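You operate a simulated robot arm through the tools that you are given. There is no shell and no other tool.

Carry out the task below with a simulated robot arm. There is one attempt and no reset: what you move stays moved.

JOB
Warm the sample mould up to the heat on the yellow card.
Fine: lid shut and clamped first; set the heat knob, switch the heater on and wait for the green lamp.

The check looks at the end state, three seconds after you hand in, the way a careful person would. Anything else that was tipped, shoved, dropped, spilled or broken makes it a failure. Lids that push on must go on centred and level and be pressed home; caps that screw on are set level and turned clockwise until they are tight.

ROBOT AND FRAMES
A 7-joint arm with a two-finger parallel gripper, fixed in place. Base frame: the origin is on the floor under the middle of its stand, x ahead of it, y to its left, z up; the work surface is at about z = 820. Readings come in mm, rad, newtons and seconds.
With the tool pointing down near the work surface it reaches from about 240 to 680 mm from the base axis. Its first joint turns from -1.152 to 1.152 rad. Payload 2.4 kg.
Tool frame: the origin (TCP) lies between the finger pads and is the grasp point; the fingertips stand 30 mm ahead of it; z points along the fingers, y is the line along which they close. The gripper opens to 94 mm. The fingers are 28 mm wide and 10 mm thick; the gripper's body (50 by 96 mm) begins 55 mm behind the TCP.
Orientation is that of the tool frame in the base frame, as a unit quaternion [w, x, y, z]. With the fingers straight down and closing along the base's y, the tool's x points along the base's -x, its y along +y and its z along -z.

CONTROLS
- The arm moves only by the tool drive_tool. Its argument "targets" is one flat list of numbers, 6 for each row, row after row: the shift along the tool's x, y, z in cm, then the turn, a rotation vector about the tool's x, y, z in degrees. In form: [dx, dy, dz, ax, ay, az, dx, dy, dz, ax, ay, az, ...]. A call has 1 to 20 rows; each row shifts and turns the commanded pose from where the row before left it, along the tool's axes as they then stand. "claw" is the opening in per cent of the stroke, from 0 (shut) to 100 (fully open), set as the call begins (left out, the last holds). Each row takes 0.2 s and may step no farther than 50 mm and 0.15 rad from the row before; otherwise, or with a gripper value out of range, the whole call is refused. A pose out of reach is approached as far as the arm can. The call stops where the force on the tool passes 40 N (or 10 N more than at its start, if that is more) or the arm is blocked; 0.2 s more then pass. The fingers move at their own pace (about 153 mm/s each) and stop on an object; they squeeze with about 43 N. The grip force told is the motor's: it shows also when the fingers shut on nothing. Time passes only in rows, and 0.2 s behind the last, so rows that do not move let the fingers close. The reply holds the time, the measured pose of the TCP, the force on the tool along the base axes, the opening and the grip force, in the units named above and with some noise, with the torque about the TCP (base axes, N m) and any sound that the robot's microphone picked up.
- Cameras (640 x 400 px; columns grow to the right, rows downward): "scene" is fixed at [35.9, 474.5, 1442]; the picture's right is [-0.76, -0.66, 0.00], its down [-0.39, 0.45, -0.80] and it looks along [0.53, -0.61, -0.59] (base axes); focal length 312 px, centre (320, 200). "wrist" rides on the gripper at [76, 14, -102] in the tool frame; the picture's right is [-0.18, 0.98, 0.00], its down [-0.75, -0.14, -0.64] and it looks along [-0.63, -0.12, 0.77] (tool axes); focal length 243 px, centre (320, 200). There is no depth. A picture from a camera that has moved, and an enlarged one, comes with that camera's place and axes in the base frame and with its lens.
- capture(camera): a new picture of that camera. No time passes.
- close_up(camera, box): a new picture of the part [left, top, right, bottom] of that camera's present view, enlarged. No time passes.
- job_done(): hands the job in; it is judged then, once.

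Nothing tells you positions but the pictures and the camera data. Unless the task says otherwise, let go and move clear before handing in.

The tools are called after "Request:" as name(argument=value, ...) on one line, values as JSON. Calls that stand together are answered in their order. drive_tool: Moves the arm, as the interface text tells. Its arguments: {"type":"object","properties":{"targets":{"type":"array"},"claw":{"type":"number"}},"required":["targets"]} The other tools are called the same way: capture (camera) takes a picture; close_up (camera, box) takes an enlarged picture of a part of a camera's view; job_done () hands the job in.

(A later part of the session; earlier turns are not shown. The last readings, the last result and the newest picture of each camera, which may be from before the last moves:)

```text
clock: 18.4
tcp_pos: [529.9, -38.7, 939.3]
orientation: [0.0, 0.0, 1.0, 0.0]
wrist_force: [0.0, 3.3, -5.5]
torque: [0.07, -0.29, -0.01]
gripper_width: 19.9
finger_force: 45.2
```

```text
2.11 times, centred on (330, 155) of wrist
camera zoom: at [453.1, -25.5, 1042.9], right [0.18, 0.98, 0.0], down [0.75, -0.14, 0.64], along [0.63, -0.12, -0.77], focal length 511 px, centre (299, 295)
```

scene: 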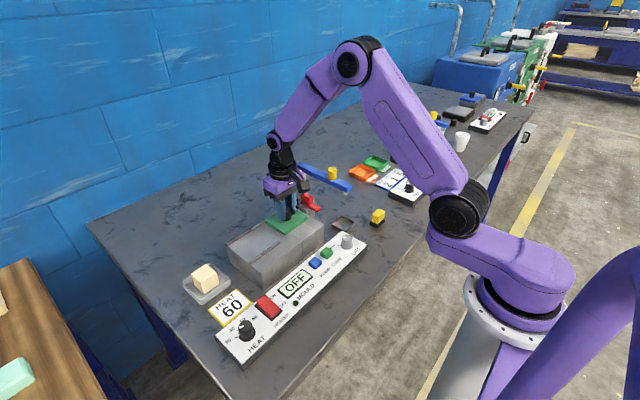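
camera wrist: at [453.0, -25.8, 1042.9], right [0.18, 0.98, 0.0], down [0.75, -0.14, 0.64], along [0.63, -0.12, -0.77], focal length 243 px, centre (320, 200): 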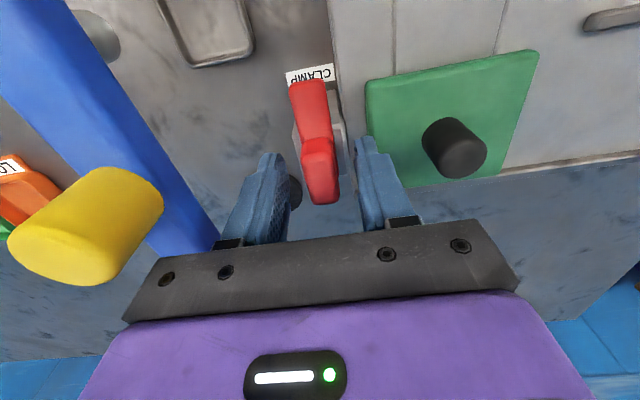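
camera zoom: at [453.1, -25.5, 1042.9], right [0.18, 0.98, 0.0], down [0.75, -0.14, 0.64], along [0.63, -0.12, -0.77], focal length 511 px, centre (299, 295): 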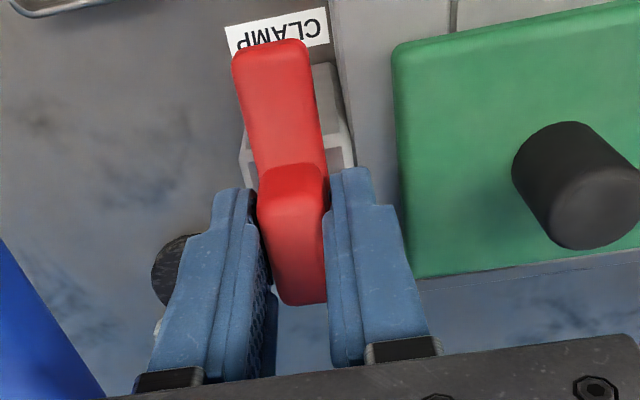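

Gripped at 19.9 mm. I try a small clockwise turn (seen from above), which should swing the bar from −x toward +y, and check the torque.

Request:
drive_tool(targets=[0, 0, 0, 0, 0, 5, 0, 0, 0, 0, 0, 5, 0, 0, 0, 0, 0, 5, 0, 0, 0, 0, 0, 0])

Request:
close_up(camera="wrist", box=[220, 60, 440, 250])

Request:
close_up(camera="scene", box=[265, 150, 375, 230])

```text
clock: 19.4
tcp_pos: [529.2, -37.0, 940.4]
orientation: [-0.001, 0.131, 0.991, 0.0]
wrist_force: [-2.0, 16.0, -0.5]
torque: [0.55, 0.16, 0.09]
gripper_width: 19.6
finger_force: 44.8
```

```text
2.11 times, centred on (330, 155) of wrist
camera zoom: at [459.6, -5.0, 1043.0], right [0.43, 0.9, 0.0], down [0.69, -0.33, 0.64], along [0.58, -0.28, -0.77], focal length 511 px, centre (299, 295)
```

zoom: 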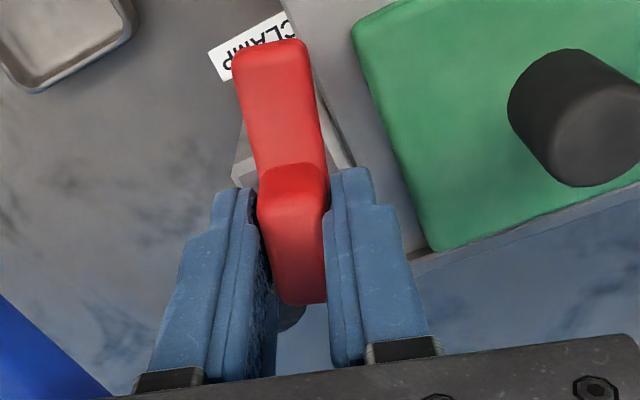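

```text
5.00 times, centred on (320, 190) of scene
camera zoom: at [35.9, 475.0, 1441.8], right [-0.76, -0.66, 0.0], down [-0.39, 0.45, -0.8], along [0.53, -0.61, -0.59], focal length 1562 px, centre (320, 250)
```

zoom: 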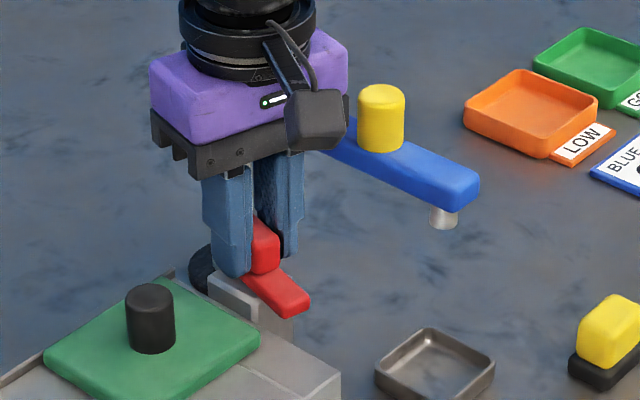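

The bar swings with the turn; the pivot appears about 5 mm further in +x than my TCP. I continue turning, compensating for that offset.

Request:
drive_tool(targets=[0.03, 0.12, 0, 0, 0, 0, -0.003, 0.052, 0, 0, 0, 6, -0.003, 0.052, 0, 0, 0, 6, -0.003, 0.052, 0, 0, 0, 6, -0.003, 0.052, 0, 0, 0, 6, -0.003, 0.052, 0, 0, 0, 6, 0, 0, 0, 0, 0, 0])

Request:
close_up(camera="wrist", box=[220, 60, 440, 250])

Request:
close_up(camera="scene", box=[265, 150, 375, 230])

```text
clock: 21.0
tcp_pos: [529.6, -33.9, 940.5]
orientation: [0.0, 0.383, 0.924, 0.0]
wrist_force: [-2.1, 18.4, 0.9]
torque: [0.86, 0.43, 0.05]
gripper_width: 20.1
finger_force: 45.0
```

```text
2.11 times, centred on (330, 155) of wrist
camera zoom: at [487.2, 28.3, 1042.9], right [0.83, 0.56, 0.0], down [0.43, -0.63, 0.64], along [0.36, -0.53, -0.77], focal length 511 px, centre (299, 295)
```

zoom: 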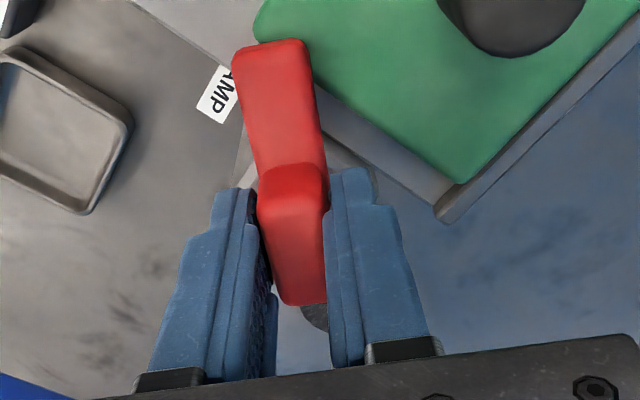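

```text
5.00 times, centred on (320, 190) of scene
camera zoom: at [35.8, 475.0, 1441.8], right [-0.76, -0.66, 0.0], down [-0.39, 0.45, -0.8], along [0.53, -0.61, -0.59], focal length 1562 px, centre (320, 250)
```

zoom: 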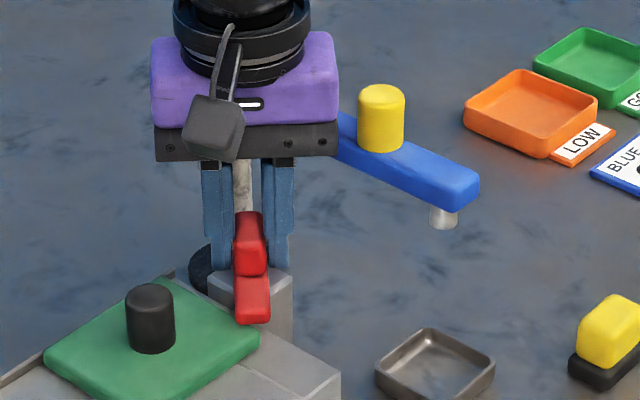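

45° done with a steady 18 N side load, so I correct +1.5 mm in y and continue with a slightly larger pivot offset.

Request:
drive_tool(targets=[0.1, 0.1, 0, 0, 0, 0, -0.004, 0.078, 0, 0, 0, 6, -0.004, 0.078, 0, 0, 0, 6, -0.004, 0.078, 0, 0, 0, 6, -0.004, 0.078, 0, 0, 0, 6, -0.004, 0.078, 0, 0, 0, 6, 0, 0, 0, 0, 0, 0])

Request:
close_up(camera="wrist", box=[220, 60, 440, 250])

Request:
close_up(camera="scene", box=[265, 150, 375, 230])

```text
clock: 22.6
tcp_pos: [533.3, -33.0, 939.7]
orientation: [-0.001, 0.61, 0.792, 0.0]
wrist_force: [-9.1, 3.0, 1.6]
torque: [0.08, 0.27, -0.09]
gripper_width: 19.7
finger_force: 45.3
```

```text
2.11 times, centred on (330, 155) of wrist
camera zoom: at [527.9, 43.1, 1042.9], right [1.0, 0.07, 0.0], down [0.06, -0.76, 0.64], along [0.05, -0.64, -0.77], focal length 511 px, centre (299, 295)
```

zoom: 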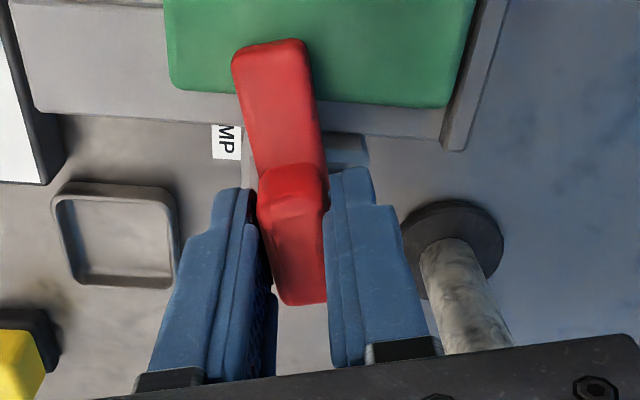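

```text
5.00 times, centred on (320, 190) of scene
camera zoom: at [35.6, 474.6, 1442.0], right [-0.76, -0.66, 0.0], down [-0.39, 0.45, -0.8], along [0.53, -0.61, -0.59], focal length 1562 px, centre (320, 250)
```

zoom: 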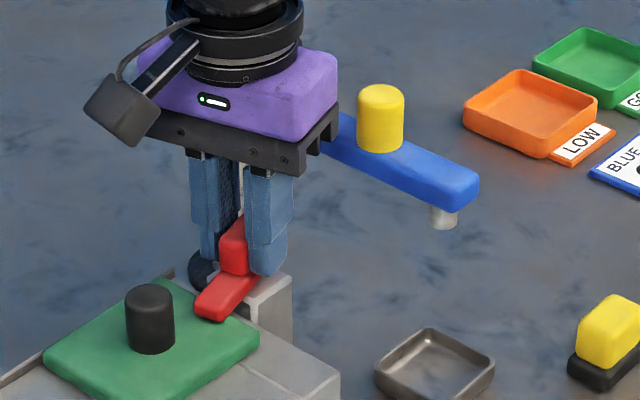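

The bar now lies over the lid edge at 75°, with low forces. I turn the last 15° and feel for the stop.

Request:
drive_tool(targets=[0, 0.0, 0, 0, 0, 5, 0, 0.03, 0, 0, 0, 5, 0, 0.03, 0, 0, 0, 5, 0, 0, 0, 0, 0, 0])

Request:
close_up(camera="wrist", box=[220, 60, 440, 250])

Request:
close_up(camera="scene", box=[265, 150, 375, 230])

```text
clock: 23.6
tcp_pos: [534.6, -34.3, 940.3]
orientation: [-0.001, 0.707, 0.707, 0.0]
wrist_force: [-3.9, -2.9, 2.6]
torque: [-0.02, 0.02, -0.02]
gripper_width: 19.8
finger_force: 44.8
```

```text
2.11 times, centred on (330, 155) of wrist
camera zoom: at [549.1, 42.2, 1042.9], right [0.98, -0.19, 0.0], down [-0.14, -0.75, 0.64], along [-0.12, -0.63, -0.77], focal length 511 px, centre (299, 295)
```

zoom: 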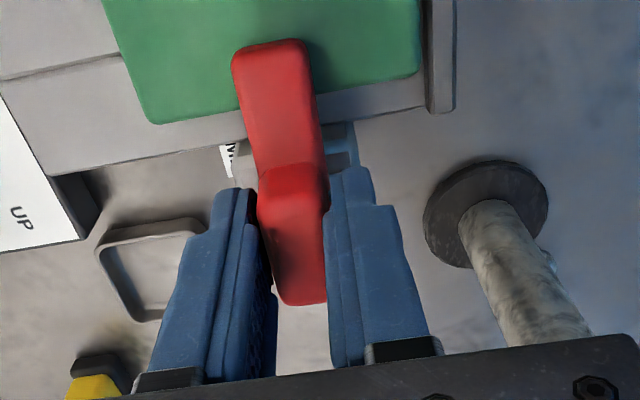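

```text
5.00 times, centred on (320, 190) of scene
camera zoom: at [35.8, 474.4, 1442.0], right [-0.76, -0.66, 0.0], down [-0.39, 0.45, -0.8], along [0.53, -0.61, -0.59], focal length 1562 px, centre (320, 250)
```

zoom: 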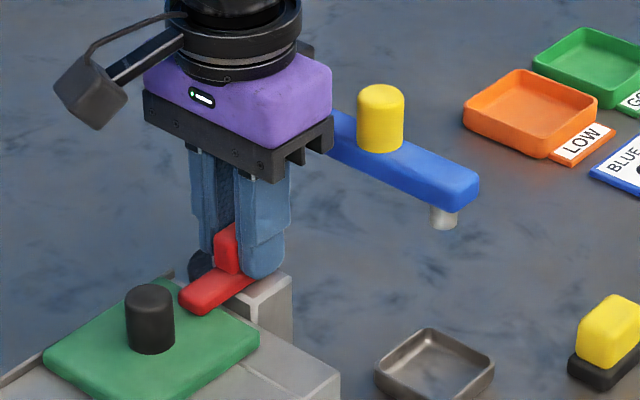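

At 90° the bar is square over the lid and no end stop is felt yet. I nudge a few degrees further to feel whether there is a stop here.

Request:
drive_tool(targets=[0, 0, 0, 0, 0, 3, 0, 0, 0, 0, 0, 0])

```text
clock: 24.2
tcp_pos: [535.7, -31.5, 941.1]
orientation: [0.0, 0.725, 0.688, 0.0]
wrist_force: [-0.1, -5.2, -0.6]
torque: [-0.39, -0.09, 0.01]
gripper_width: 19.7
finger_force: 45.2
```

Request:
drive_tool(targets=[0, 0, 0, 0, 0, 3, 0, 0, 0, 0, 0, 3, 0, 0, 0, 0, 0, 0])

Request:
close_up(camera="wrist", box=[220, 60, 440, 250])

Request:
close_up(camera="scene", box=[265, 150, 375, 230])

```text
clock: 25.0
tcp_pos: [535.4, -32.2, 940.0]
orientation: [0.001, 0.76, 0.65, 0.001]
wrist_force: [3.6, -3.8, -1.6]
torque: [-0.88, -0.25, 1.38]
gripper_width: 21.9
finger_force: 44.9
```

```text
2.11 times, centred on (330, 155) of wrist
camera zoom: at [561.0, 39.7, 1042.9], right [0.94, -0.33, 0.0], down [-0.26, -0.72, 0.64], along [-0.21, -0.61, -0.77], focal length 511 px, centre (299, 295)
```

zoom: 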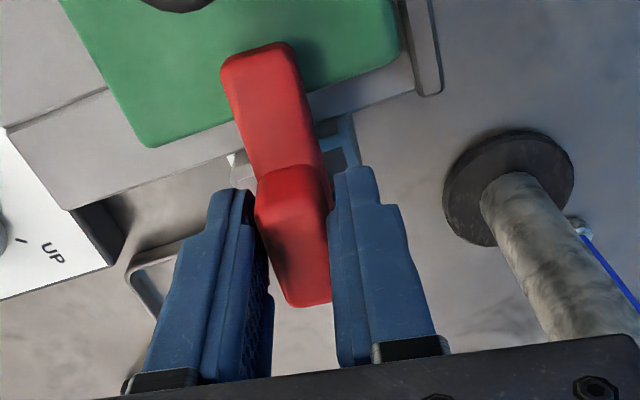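

```text
5.00 times, centred on (320, 190) of scene
camera zoom: at [36.0, 474.4, 1442.0], right [-0.76, -0.66, 0.0], down [-0.39, 0.45, -0.8], along [0.53, -0.61, -0.59], focal length 1562 px, centre (320, 250)
```

zoom: 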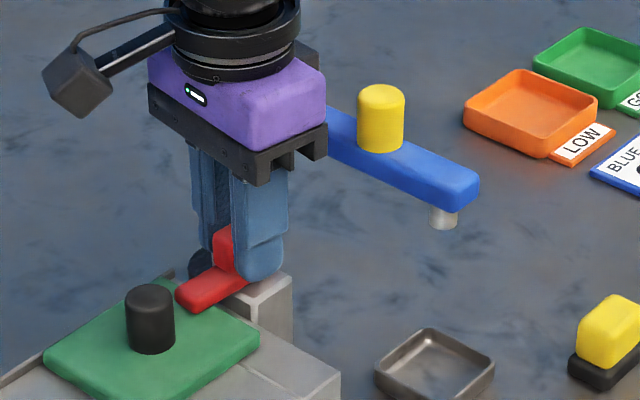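

The stop is felt (1.4 N·m) at about 94°, so the clamp is fully over. I relax the twist, open and rise.

Request:
drive_tool(targets=[0, 0, 0, 0, 0, -4, 0, 0, 0, 0, 0, 0])

Request:
drive_tool(targets=[0, 0, 0, 0, 0, 0, 0, 0, 0, 0, 0, 0, 0, 0, -2, 0, 0, 0, 0, 0, -4, 0, 0, 0, 0, 0, -4, 0, 0, 0, 0, 0, -4, 0, 0, 0], claw=45)

Request:
capture(camera="wrist")

Request:
close_up(camera="scene", box=[265, 150, 375, 230])

```text
clock: 25.6
tcp_pos: [534.9, -32.6, 940.2]
orientation: [0.0, 0.737, 0.676, 0.0]
wrist_force: [6.2, -4.2, -4.0]
torque: [0.6, -0.06, 0.66]
gripper_width: 20.7
finger_force: 44.7
```

```text
clock: 27.0
tcp_pos: [534.3, -32.0, 1080.2]
orientation: [0.0, 0.737, 0.676, -0.001]
wrist_force: [0.7, 0.5, -0.2]
torque: [0.01, 0.0, 0.03]
gripper_width: 42.3
finger_force: 0.0
```

```text
taken
camera wrist: at [554.9, 40.3, 1183.3], right [0.96, -0.27, 0.0], down [-0.21, -0.74, 0.64], along [-0.17, -0.62, -0.77], focal length 243 px, centre (320, 200)
```

wrist: 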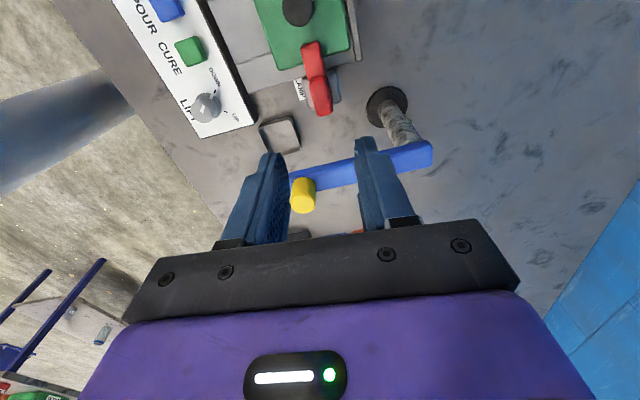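

```text
5.00 times, centred on (320, 190) of scene
camera zoom: at [35.9, 474.5, 1442.0], right [-0.76, -0.66, 0.0], down [-0.39, 0.45, -0.8], along [0.53, -0.61, -0.59], focal length 1562 px, centre (320, 250)
```

zoom: 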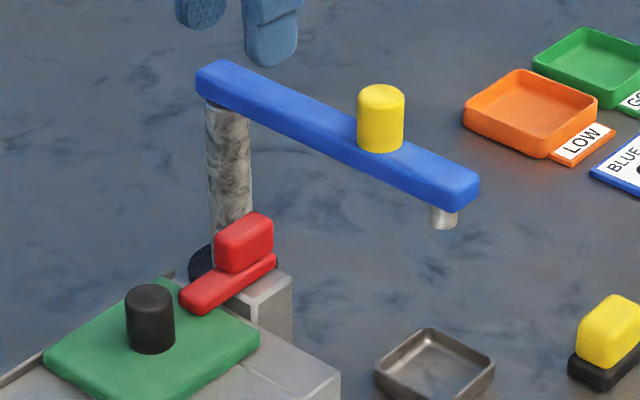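

The clamp holds over the lid. Now I turn the gripper back to its starting orientation at this safe height and move toward the heat knob, roughly at (379, 308).

Request:
drive_tool(targets=[0, 0, 0, 0, 0, -7.91, 0, 0, 0, 0, 0, -7.91, 0, 0, 0, 0, 0, -7.91, 0, 0, 0, 0, 0, -7.91, 0, 0, 0, 0, 0, -7.91, 0, 0, 0, 0, 0, -7.91, 0, 0, 0, 0, 0, -7.91, 0, 0, 0, 0, 0, -7.91, 0, 0, 0, 0, 0, -7.91, 0, 0, 0, 0, 0, -7.91, 0, 0, 0, 0, 0, -7.91, 0, 0, 0, 0, 0, -7.91], claw=100)

Request:
drive_tool(targets=[1.5, 3.4, 0, 0, 0, 0, 1.5, 3.4, 0, 0, 0, 0, 1.5, 3.4, 0, 0, 0, 0, 1.5, 3.4, 0, 0, 0, 0, 1.5, 3.4, 0, 0, 0, 0, 1.5, 3.4, 0, 0, 0, 0, 1.5, 3.4, 0, 0, 0, 0, 1.5, 3.4, 0, 0, 0, 0, 1.5, 3.4, 0, 0, 0, 0, 1.5, 3.4, 0, 0, 0, 0])

Request:
capture(camera="wrist")

Request:
capture(camera="scene")

```text
clock: 29.6
tcp_pos: [536.0, -32.0, 1080.0]
orientation: [0.0, -0.001, 1.0, 0.0]
wrist_force: [-0.5, -0.5, 0.4]
torque: [-0.03, 0.01, -0.01]
gripper_width: 94.0
finger_force: 0.0
```

```text
clock: 31.8
tcp_pos: [384.3, 308.0, 1080.6]
orientation: [0.0, 0.001, 1.0, -0.001]
wrist_force: [0.2, -0.9, 0.0]
torque: [0.01, -0.02, 0.0]
gripper_width: 93.9
finger_force: 0.1
```

```text
taken
camera wrist: at [308.8, 320.9, 1182.6], right [0.19, 0.98, 0.0], down [0.75, -0.14, 0.64], along [0.63, -0.12, -0.77], focal length 243 px, centre (320, 200)
```

wrist: 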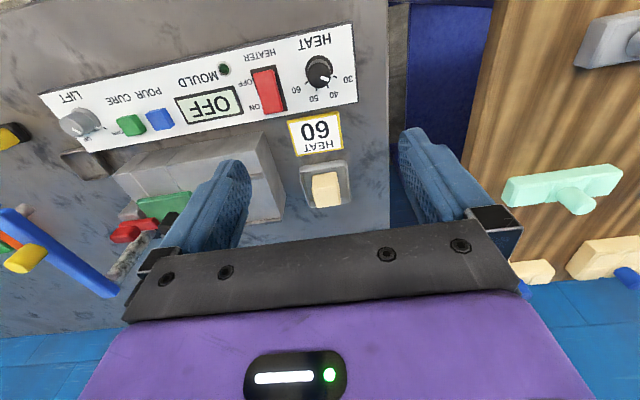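

```text
taken
```

scene: 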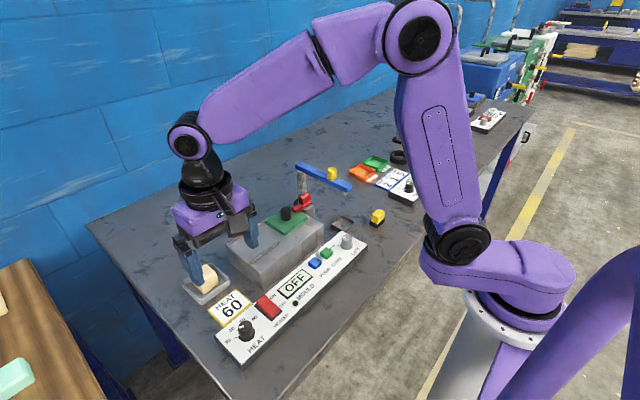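

Request:
close_up(camera="wrist", box=[220, 20, 380, 140])

Request:
close_up(camera="wrist", box=[280, 30, 370, 110])

Request:
close_up(camera="scene", box=[215, 300, 295, 365])

```text
3.33 times, centred on (300, 80) of wrist
camera zoom: at [308.8, 320.9, 1182.6], right [0.19, 0.98, 0.0], down [0.75, -0.14, 0.64], along [0.63, -0.12, -0.77], focal length 809 px, centre (387, 600)
```

zoom: 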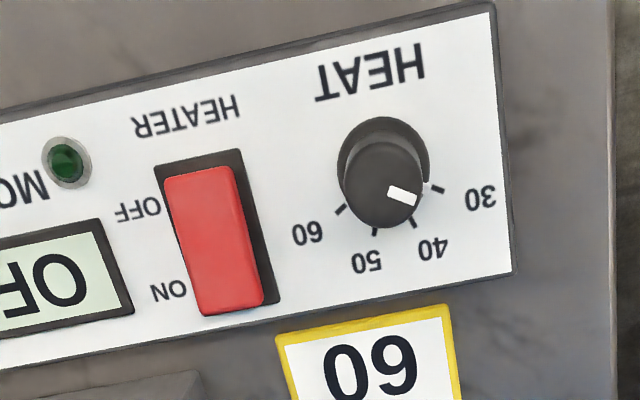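

```text
5.00 times, centred on (325, 70) of wrist
camera zoom: at [308.8, 320.9, 1182.6], right [0.19, 0.98, 0.0], down [0.75, -0.14, 0.64], along [0.63, -0.12, -0.77], focal length 1213 px, centre (295, 850)
```

zoom: 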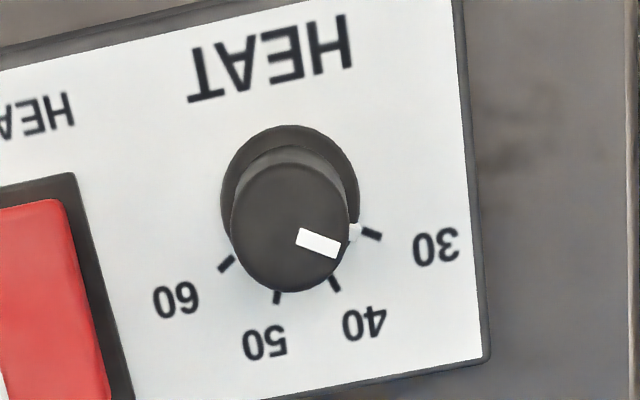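

```text
6.15 times, centred on (255, 332) of scene
camera zoom: at [35.9, 474.5, 1442.0], right [-0.76, -0.66, 0.0], down [-0.39, 0.45, -0.8], along [0.53, -0.61, -0.59], focal length 1923 px, centre (720, -615)
```

zoom: 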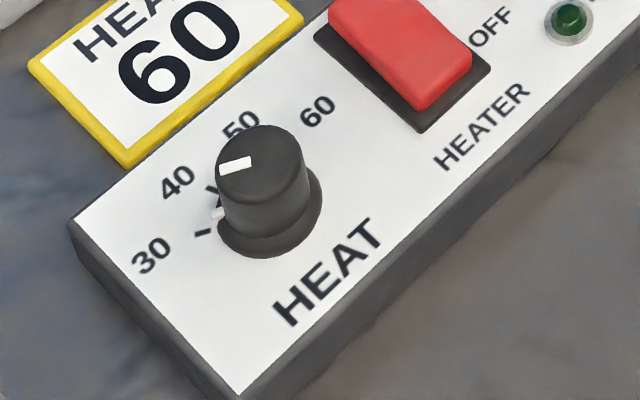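

The knob's pointer is at "30" (about +60° from the +x axis), and the ticks 30/40/50/60 sit at +60/+20/−20/−60° around the knob centre (379, 307), knob top z ≈ 876. Turning to 60 needs about 120° clockwise, so I pre-turn the gripper −60° and descend above the knob.

Request:
drive_tool(targets=[0.51, -0.1, 0, 0, 0, 0, 0, 0, 0, 0, 0, -7.5, 0, 0, 0, 0, 0, -7.5, 0, 0, 0, 0, 0, -7.5, 0, 0, 0, 0, 0, -7.5, 0, 0, 0, 0, 0, -7.5, 0, 0, 0, 0, 0, -7.5, 0, 0, 0, 0, 0, -7.5, 0, 0, 0, 0, 0, -7.5, 0, 0, 4, 0, 0, 0, 0, 0, 4, 0, 0, 0, 0, 0, 4, 0, 0, 0, 0, 0, 0, 0, 0, 0], claw=55)

Request:
capture(camera="wrist")

Request:
close_up(camera="scene", box=[190, 250, 310, 370])

```text
clock: 34.6
tcp_pos: [379.5, 308.5, 959.1]
orientation: [0.0, -0.499, 0.867, 0.001]
wrist_force: [-0.5, 0.2, 0.0]
torque: [-0.01, 0.03, 0.01]
gripper_width: 51.9
finger_force: 0.1
```

```text
taken
camera wrist: at [329.4, 247.5, 1062.4], right [-0.76, 0.65, 0.0], down [0.5, 0.58, 0.64], along [0.42, 0.49, -0.77], focal length 243 px, centre (320, 200)
```

wrist: 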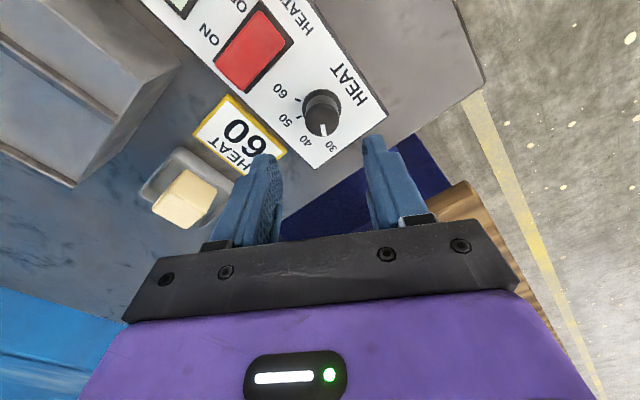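

```text
3.33 times, centred on (250, 310) of scene
camera zoom: at [35.9, 474.5, 1442.0], right [-0.76, -0.66, 0.0], down [-0.39, 0.45, -0.8], along [0.53, -0.61, -0.59], focal length 1042 px, centre (553, -167)
```

zoom: 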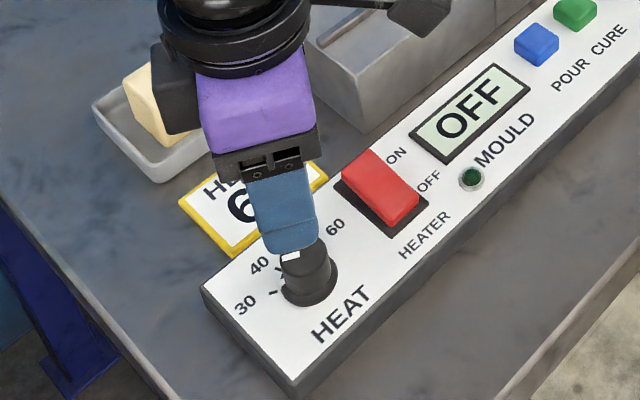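

Request:
close_up(camera="wrist", box=[250, 50, 410, 180])

```text
3.08 times, centred on (330, 115) of wrist
camera zoom: at [329.4, 247.5, 1062.4], right [-0.76, 0.65, 0.0], down [0.5, 0.58, 0.64], along [0.42, 0.49, -0.77], focal length 746 px, centre (289, 462)
```

zoom: 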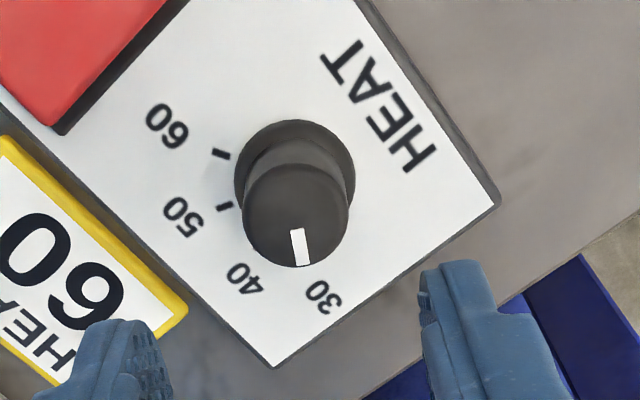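

The knob axis appears about 3 mm along tool x and 1.2 mm along tool y from the gripper axis. I correct that and descend to about TCP z = 900 to check.

Request:
drive_tool(targets=[0.3, 0.12, 0, 0, 0, 0, 0, 0, 2.5, 0, 0, 0, 0, 0, 2.5, 0, 0, 0, 0, 0, 0.9, 0, 0, 0, 0, 0, 0, 0, 0, 0])

Request:
close_up(camera="wrist", box=[220, 80, 420, 230])

Request:
close_up(camera="scene", box=[200, 270, 300, 360])

```text
clock: 35.8
tcp_pos: [377.7, 305.0, 900.7]
orientation: [0.0, -0.499, 0.867, 0.0]
wrist_force: [-0.2, 0.1, 0.2]
torque: [0.01, 0.0, 0.0]
gripper_width: 51.7
finger_force: 0.0
```

```text
2.67 times, centred on (320, 155) of wrist
camera zoom: at [326.8, 245.0, 1003.6], right [-0.76, 0.65, 0.0], down [0.5, 0.58, 0.64], along [0.42, 0.49, -0.77], focal length 647 px, centre (320, 320)
```

zoom: 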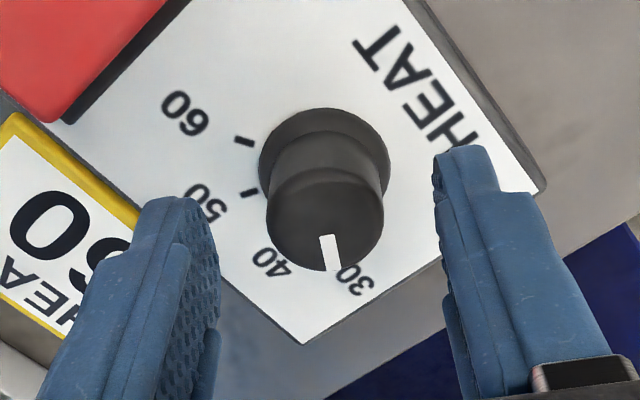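

```text
4.44 times, centred on (250, 315) of scene
camera zoom: at [35.9, 474.5, 1442.0], right [-0.76, -0.66, 0.0], down [-0.39, 0.45, -0.8], along [0.53, -0.61, -0.59], focal length 1389 px, centre (631, -311)
```

zoom: 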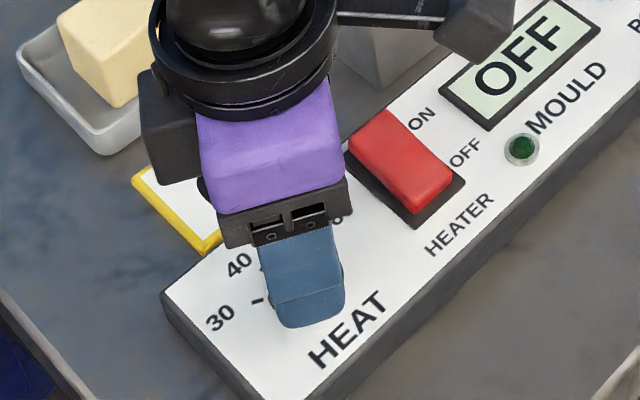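

Aligned within about 1 mm. I go down the last 17 mm and close on the knob.

Request:
drive_tool(targets=[0, 0.08, 0.9, 0, 0, 0, 0, 0, 0.8, 0, 0, 0, 0, 0, 0, 0, 0, 0])

Request:
drive_tool(targets=[0, 0, 0, 0, 0, 0, 0, 0, 0, 0, 0, 0, 0, 0, 0, 0, 0, 0], claw=0)

Request:
close_up(camera="wrist", box=[220, 80, 420, 230])

```text
clock: 36.6
tcp_pos: [377.2, 305.0, 883.4]
orientation: [0.0, -0.5, 0.866, 0.001]
wrist_force: [-0.7, 0.0, -0.8]
torque: [0.01, -0.02, 0.01]
gripper_width: 51.7
finger_force: 0.1
```

```text
clock: 37.4
tcp_pos: [376.6, 306.5, 885.2]
orientation: [0.001, -0.499, 0.867, 0.0]
wrist_force: [-2.2, 0.9, -1.0]
torque: [0.02, -0.39, 0.01]
gripper_width: 27.7
finger_force: 45.1
```

```text
2.67 times, centred on (320, 155) of wrist
camera zoom: at [326.3, 245.6, 986.6], right [-0.76, 0.65, 0.0], down [0.5, 0.58, 0.64], along [0.42, 0.49, -0.77], focal length 647 px, centre (320, 320)
```

zoom: 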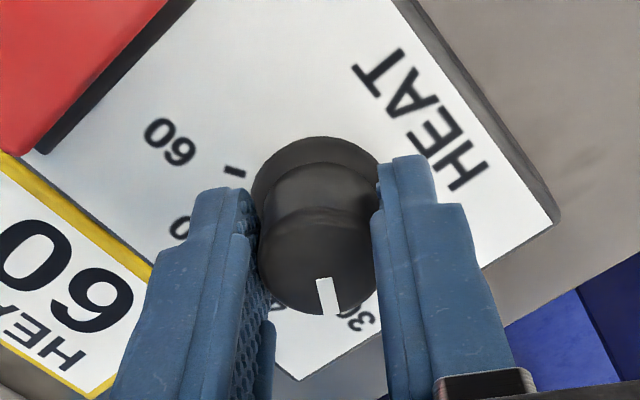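

The knob is gripped (27.7 mm). I turn clockwise (seen from above) by 16° first and check the load.

Request:
drive_tool(targets=[0, 0, 0, 0, 0, 4, 0, 0, 0, 0, 0, 6, 0, 0, 0, 0, 0, 6, 0, 0, 0, 0, 0, 0])

Request:
close_up(camera="wrist", box=[220, 80, 420, 230])

```text
clock: 38.4
tcp_pos: [377.3, 306.9, 882.8]
orientation: [0.001, -0.374, 0.927, 0.0]
wrist_force: [-1.2, 7.6, -12.3]
torque: [0.34, 0.38, 0.03]
gripper_width: 27.6
finger_force: 45.1
```

```text
2.67 times, centred on (320, 155) of wrist
camera zoom: at [311.5, 262.2, 986.7], right [-0.55, 0.84, 0.0], down [0.64, 0.42, 0.64], along [0.54, 0.35, -0.77], focal length 647 px, centre (320, 320)
```

zoom: 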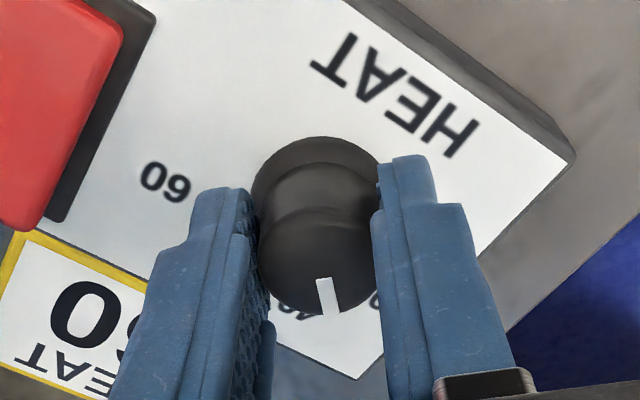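

The knob turns with the gripper and the load is small. I continue by 48°.

Request:
drive_tool(targets=[0, 0.02, 0, 0, 0, 8, 0, 0.02, 0, 0, 0, 8, 0, 0.02, 0, 0, 0, 8, 0, 0.02, 0, 0, 0, 8, 0, 0.02, 0, 0, 0, 8, 0, 0.02, 0, 0, 0, 8, 0, 0, 0, 0, 0, 0])

Request:
close_up(camera="wrist", box=[220, 80, 420, 230])

```text
clock: 40.0
tcp_pos: [375.9, 307.8, 883.7]
orientation: [-0.001, 0.036, 0.999, 0.001]
wrist_force: [-13.5, 16.4, -8.6]
torque: [0.93, 0.88, 0.03]
gripper_width: 27.7
finger_force: 45.0
```

```text
2.67 times, centred on (320, 155) of wrist
camera zoom: at [300.7, 326.1, 986.7], right [0.25, 0.97, 0.0], down [0.74, -0.19, 0.64], along [0.62, -0.16, -0.77], focal length 647 px, centre (320, 320)
```

zoom: 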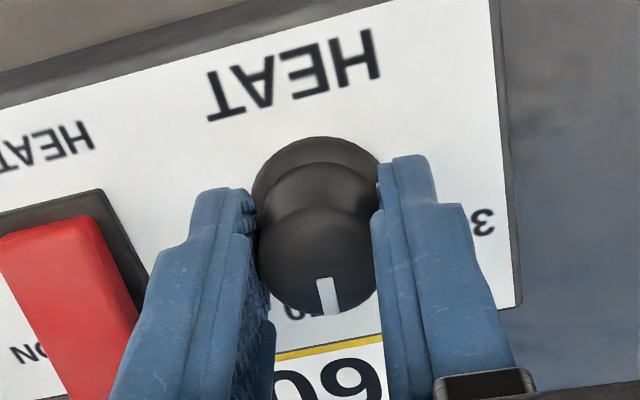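

64° turned; a small side load shows the TCP is about 2.5 mm off-axis. I correct for it and turn the remaining 56°.

Request:
drive_tool(targets=[0.1, 0.11, 0, 0, 0, 0, -0.002, 0.035, 0, 0, 0, 8, -0.002, 0.035, 0, 0, 0, 8, -0.002, 0.035, 0, 0, 0, 8, -0.002, 0.035, 0, 0, 0, 8, -0.002, 0.035, 0, 0, 0, 8, -0.002, 0.035, 0, 0, 0, 8, -0.002, 0.035, 0, 0, 0, 8, 0, 0, 0, 0, 0, 0])

Request:
close_up(camera="wrist", box=[220, 80, 420, 230])

Request:
close_up(camera="scene", box=[200, 270, 300, 360])

```text
clock: 42.0
tcp_pos: [376.8, 309.9, 884.5]
orientation: [-0.001, 0.501, 0.865, -0.001]
wrist_force: [-11.0, -0.3, 2.6]
torque: [0.33, -0.13, -0.01]
gripper_width: 27.8
finger_force: 45.1
```

```text
2.67 times, centred on (320, 155) of wrist
camera zoom: at [351.4, 381.6, 986.6], right [0.94, 0.33, 0.0], down [0.25, -0.72, 0.64], along [0.21, -0.61, -0.77], focal length 647 px, centre (320, 320)
```

zoom: 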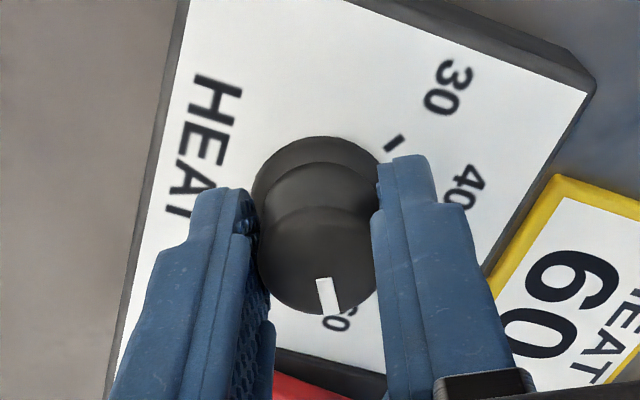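

```text
4.44 times, centred on (250, 315) of scene
camera zoom: at [35.6, 474.4, 1442.0], right [-0.76, -0.66, 0.0], down [-0.39, 0.45, -0.8], along [0.53, -0.61, -0.59], focal length 1389 px, centre (631, -311)
```

zoom: 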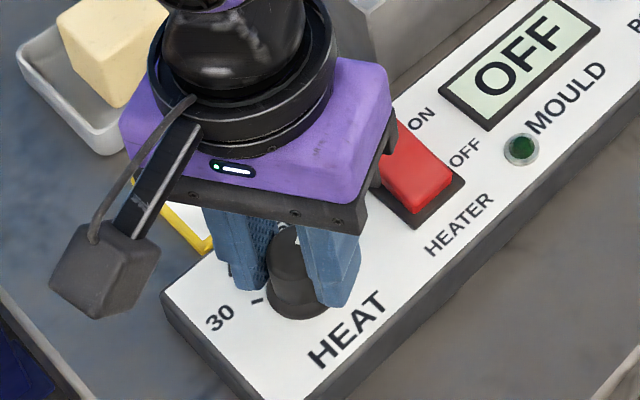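

The pointer turned with the gripper and now points at the "60" label. I release, rise and check the pointer against the tick.

Request:
drive_tool(targets=[0, 0, 0, 0, 0, 0, 0, 0, 0, 0, 0, 0, 0, 0, -2, 0, 0, 0, 0, 0, -4, 0, 0, 0, 0, 0, -3, 0, 0, 0, 0, 0, 0, 0, 0, 0], claw=55)

Request:
capture(camera="wrist")

Request:
close_up(camera="wrist", box=[250, 50, 410, 180])

Request:
close_up(camera="scene", box=[215, 300, 295, 365])

```text
clock: 43.4
tcp_pos: [377.5, 310.9, 974.0]
orientation: [0.001, 0.501, 0.866, 0.0]
wrist_force: [0.5, 0.6, -0.2]
torque: [-0.02, 0.01, 0.03]
gripper_width: 51.8
finger_force: 0.1
```

```text
taken
camera wrist: at [350.8, 382.3, 1076.5], right [0.94, 0.33, 0.0], down [0.25, -0.72, 0.64], along [0.21, -0.61, -0.77], focal length 243 px, centre (320, 200)
```

wrist: 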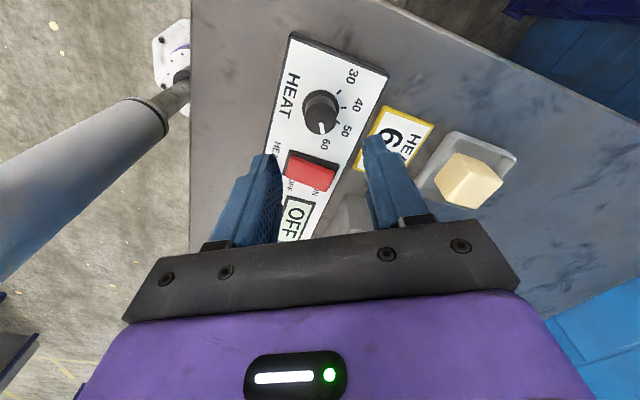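

```text
3.08 times, centred on (330, 115) of wrist
camera zoom: at [350.8, 382.3, 1076.5], right [0.94, 0.33, 0.0], down [0.25, -0.72, 0.64], along [0.21, -0.61, -0.77], focal length 746 px, centre (289, 462)
```

zoom: 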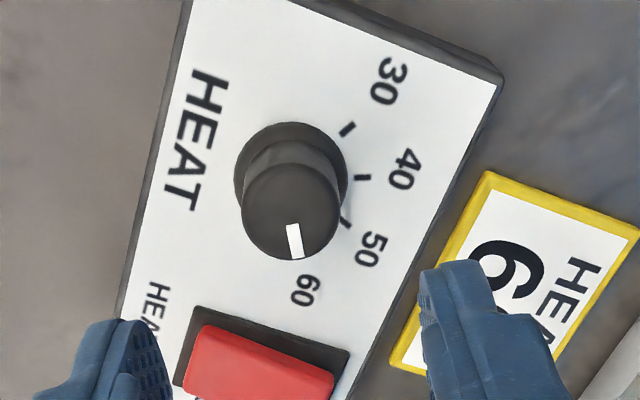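

```text
6.15 times, centred on (255, 332) of scene
camera zoom: at [35.9, 474.5, 1442.0], right [-0.76, -0.66, 0.0], down [-0.39, 0.45, -0.8], along [0.53, -0.61, -0.59], focal length 1923 px, centre (720, -615)
```

zoom: 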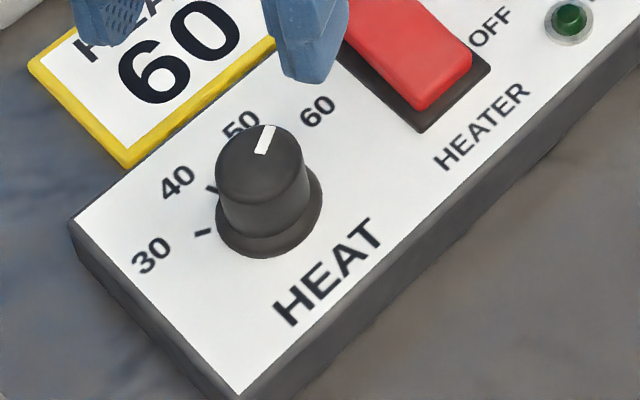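

I want an overhead view of the knob to compare the pointer with the 60 tick, so I turn back to the default orientation and move the camera above the knob.

Request:
drive_tool(targets=[0, 0, -0.95, 0, 0, -7.5, 0, 0, -0.95, 0, 0, -7.5, 0, 0, -0.95, 0, 0, -7.5, 0, 0, -0.95, 0, 0, -7.5, 0, 0, -0.95, 0, 0, -7.5, 0, 0, -0.95, 0, 0, -7.5, 0, 0, -0.95, 0, 0, -7.5, 0, 0, -0.95, 0, 0, -7.5, -2.9, -0.8, 0, 0, 0, 0, -2.9, -0.8, 0, 0, 0, 0, 0, 0, 0, 0, 0, 0])

Request:
close_up(camera="wrist", box=[270, 0, 370, 62])

Request:
close_up(camera="wrist", box=[130, 0, 400, 120])

```text
clock: 45.8
tcp_pos: [435.7, 293.8, 1049.0]
orientation: [0.0, 0.001, 1.0, 0.0]
wrist_force: [0.0, -0.1, -0.2]
torque: [-0.02, 0.01, 0.01]
gripper_width: 51.4
finger_force: 0.0
```

```text
6.40 times, centred on (320, 31) of wrist
camera zoom: at [359.4, 306.5, 1152.3], right [0.19, 0.98, 0.0], down [0.75, -0.14, 0.64], along [0.63, -0.12, -0.77], focal length 1553 px, centre (320, 1282)
```

zoom: 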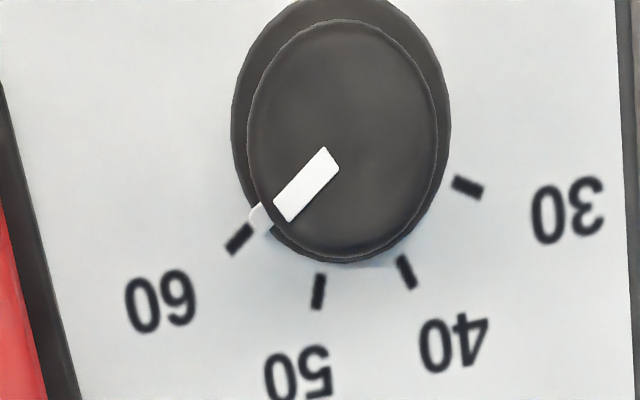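

```text
2.37 times, centred on (265, 60) of wrist
camera zoom: at [359.4, 306.5, 1152.3], right [0.19, 0.98, 0.0], down [0.75, -0.14, 0.64], along [0.63, -0.12, -0.77], focal length 575 px, centre (450, 532)
```

zoom: 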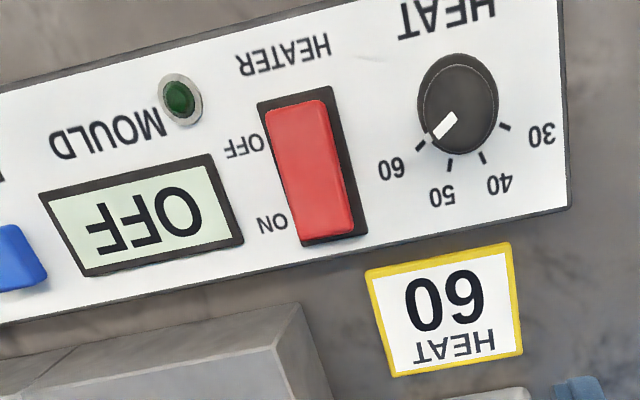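

The pointer lines up exactly with the 60 tick. Next is the heater rocker (about x 365–415, y 227–251, top z ≈ 856) with ON at its +x end. I close the fingers and go over the ON end, then look.

Request:
drive_tool(targets=[1.385, -2.74, 0, 0, 0, 0, 1.385, -2.74, 0, 0, 0, 0, 0, 0, 3.5, 0, 0, 0, 0, 0, 3.5, 0, 0, 0, 0, 0, 3.5, 0, 0, 0, 0, 0, 0, 0, 0, 0], claw=0)

Request:
capture(camera="wrist")

Request:
close_up(camera="wrist", box=[230, 40, 430, 190])

Request:
close_up(camera="scene", box=[230, 260, 330, 340])

```text
clock: 47.2
tcp_pos: [405.8, 239.6, 945.4]
orientation: [0.0, 0.001, 1.0, 0.001]
wrist_force: [-0.5, 0.3, -0.4]
torque: [-0.01, 0.01, -0.01]
gripper_width: 0.1
finger_force: 33.2
```

```text
taken
camera wrist: at [330.0, 251.9, 1047.8], right [0.19, 0.98, 0.0], down [0.75, -0.14, 0.64], along [0.63, -0.12, -0.77], focal length 243 px, centre (320, 200)
```

wrist: 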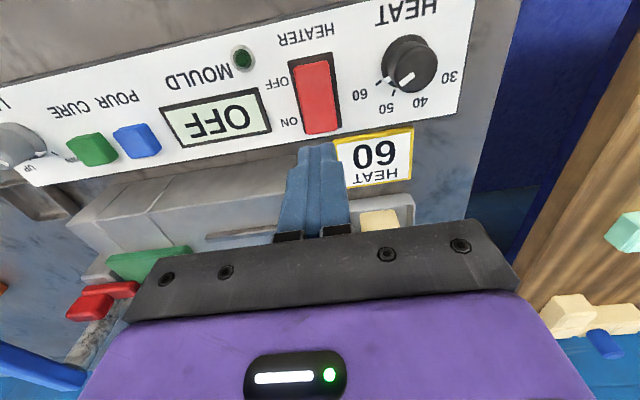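

```text
2.67 times, centred on (330, 115) of wrist
camera zoom: at [330.0, 251.9, 1047.8], right [0.19, 0.98, 0.0], down [0.75, -0.14, 0.64], along [0.63, -0.12, -0.77], focal length 647 px, centre (293, 427)
```

zoom: 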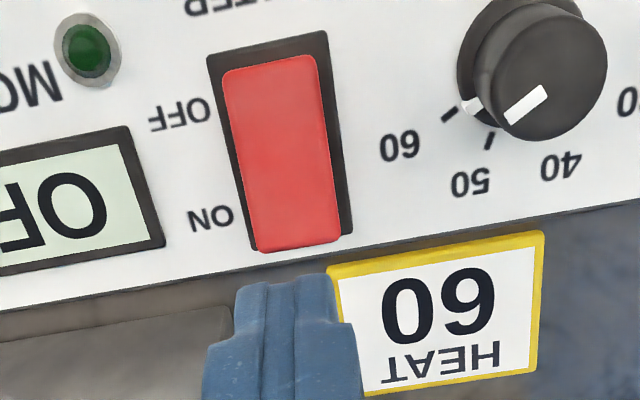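

```text
5.00 times, centred on (280, 300) of scene
camera zoom: at [35.9, 474.5, 1442.0], right [-0.76, -0.66, 0.0], down [-0.39, 0.45, -0.8], along [0.53, -0.61, -0.59], focal length 1562 px, centre (520, -300)
```

zoom: 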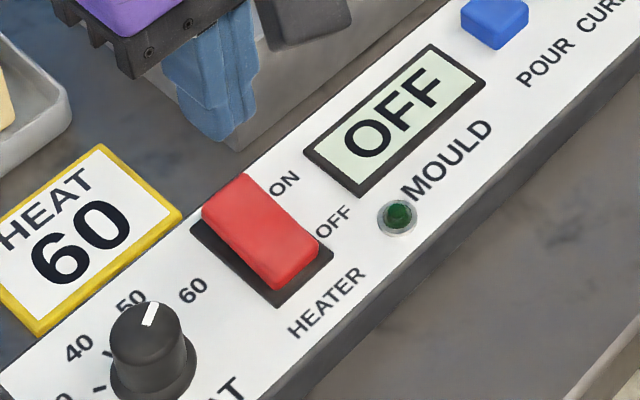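

The fingertips are centred over the raised ON end of the rocker. I descend quickly to 15 mm above, then slowly until contact.

Request:
drive_tool(targets=[0, 0, 2.0, 0, 0, 0, 0, 0, 2.0, 0, 0, 0, 0, 0, 0.8, 0, 0, 0, 0, 0, 0.4, 0, 0, 0, 0, 0, 0.3, 0, 0, 0, 0, 0, 0, 0, 0, 0])

Request:
close_up(camera="scene", box=[230, 260, 330, 340])

```text
clock: 48.6
tcp_pos: [407.8, 240.2, 890.7]
orientation: [0.001, 0.001, 1.0, 0.0]
wrist_force: [3.3, -0.2, 5.3]
torque: [-0.03, -0.01, 0.01]
gripper_width: 0.0
finger_force: 33.0
```

```text
5.00 times, centred on (280, 300) of scene
camera zoom: at [35.9, 474.5, 1442.0], right [-0.76, -0.66, 0.0], down [-0.39, 0.45, -0.8], along [0.53, -0.61, -0.59], focal length 1562 px, centre (520, -300)
```

zoom: 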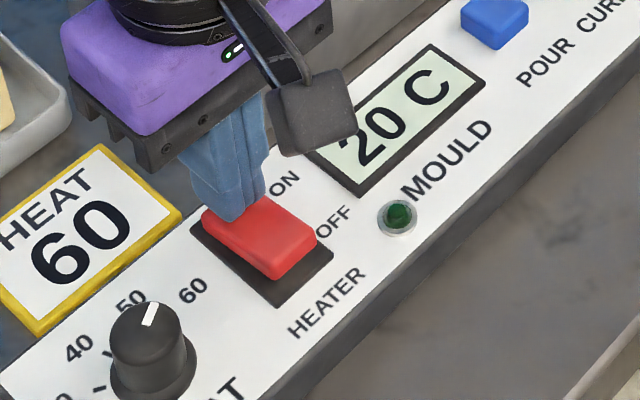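

The display now reads "20 C", so the heater is on. I press a couple of millimetres more to seat the rocker, then lift off.

Request:
drive_tool(targets=[0, 0, 0.15, 0, 0, 0, 0, 0, 0.1, 0, 0, 0, 0, 0, 0, 0, 0, 0])

Request:
drive_tool(targets=[0, 0, -1.0, 0, 0, 0, 0, 0, -3.0, 0, 0, 0, 0, 0, -4.0, 0, 0, 0, 0, 0, -4.0, 0, 0, 0, 0, 0, 0, 0, 0, 0])

Request:
capture(camera="wrist")

Request:
close_up(camera="scene", box=[230, 260, 330, 340])

```text
clock: 49.1
tcp_pos: [408.9, 239.9, 889.7]
orientation: [0.001, 0.001, 1.0, 0.001]
wrist_force: [-2.0, -0.3, 5.2]
torque: [0.0, 0.11, 0.05]
gripper_width: 0.2
finger_force: 33.0
stopped in row 2: the force on the tool passed its limit at 45 N (the readings are from after the stop); the commanded pose is now the measured one
```

```text
clock: 50.3
tcp_pos: [408.2, 239.7, 1010.9]
orientation: [0.002, 0.002, 1.0, 0.0]
wrist_force: [-0.4, -0.4, 0.5]
torque: [0.04, 0.02, 0.02]
gripper_width: 0.1
finger_force: 33.0
```

```text
taken
camera wrist: at [330.9, 252.8, 1113.3], right [0.19, 0.98, 0.0], down [0.75, -0.14, 0.64], along [0.63, -0.12, -0.77], focal length 243 px, centre (320, 200)
```

wrist: 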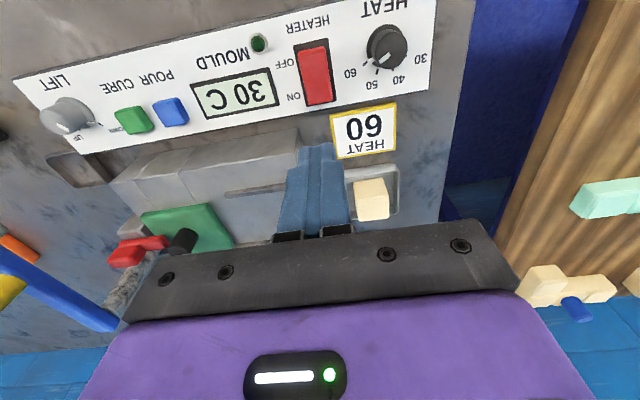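

```text
5.00 times, centred on (280, 300) of scene
camera zoom: at [35.9, 474.5, 1442.0], right [-0.76, -0.66, 0.0], down [-0.39, 0.45, -0.8], along [0.53, -0.61, -0.59], focal length 1562 px, centre (520, -300)
```

zoom: 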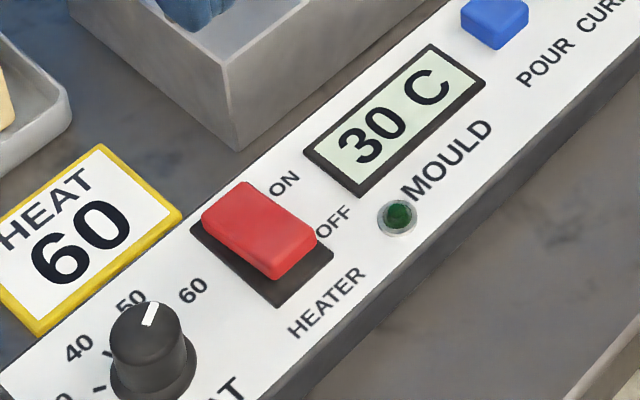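

The heater is on (30 °C and rising). I stay clear and wait for the green lamp.

Request:
drive_tool(targets=[0, 0, 0, 0, 0, 0, 0, 0, 0, 0, 0, 0, 0, 0, 0, 0, 0, 0, 0, 0, 0, 0, 0, 0, 0, 0, 0, 0, 0, 0, 0, 0, 0, 0, 0, 0, 0, 0, 0, 0, 0, 0, 0, 0, 0, 0, 0, 0, 0, 0, 0, 0, 0, 0, 0, 0, 0, 0, 0, 0, 0, 0, 0, 0, 0, 0, 0, 0, 0, 0, 0, 0, 0, 0, 0, 0, 0, 0, 0, 0, 0, 0, 0, 0, 0, 0, 0, 0, 0, 0, 0, 0, 0, 0, 0, 0, 0, 0, 0, 0, 0, 0, 0, 0, 0, 0, 0, 0, 0, 0, 0, 0, 0, 0, 0, 0, 0, 0, 0, 0])

Request:
close_up(camera="scene", box=[230, 260, 330, 340])

```text
clock: 54.5
tcp_pos: [407.0, 240.1, 1011.0]
orientation: [0.002, 0.001, 1.0, 0.001]
wrist_force: [-0.6, -0.2, -0.3]
torque: [0.03, 0.0, 0.01]
gripper_width: 0.0
finger_force: 33.0
```

```text
5.00 times, centred on (280, 300) of scene
camera zoom: at [35.9, 474.5, 1442.0], right [-0.76, -0.66, 0.0], down [-0.39, 0.45, -0.8], along [0.53, -0.61, -0.59], focal length 1562 px, centre (520, -300)
```

zoom: 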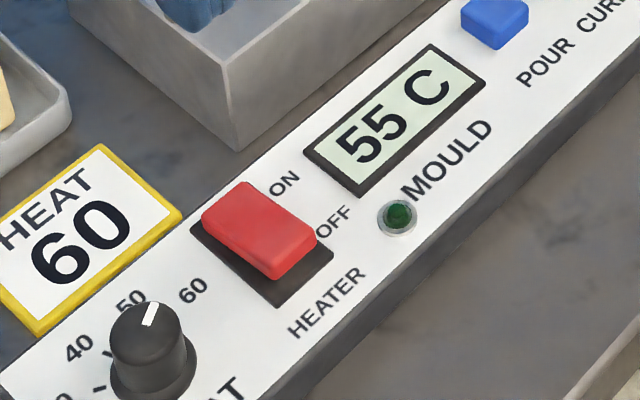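

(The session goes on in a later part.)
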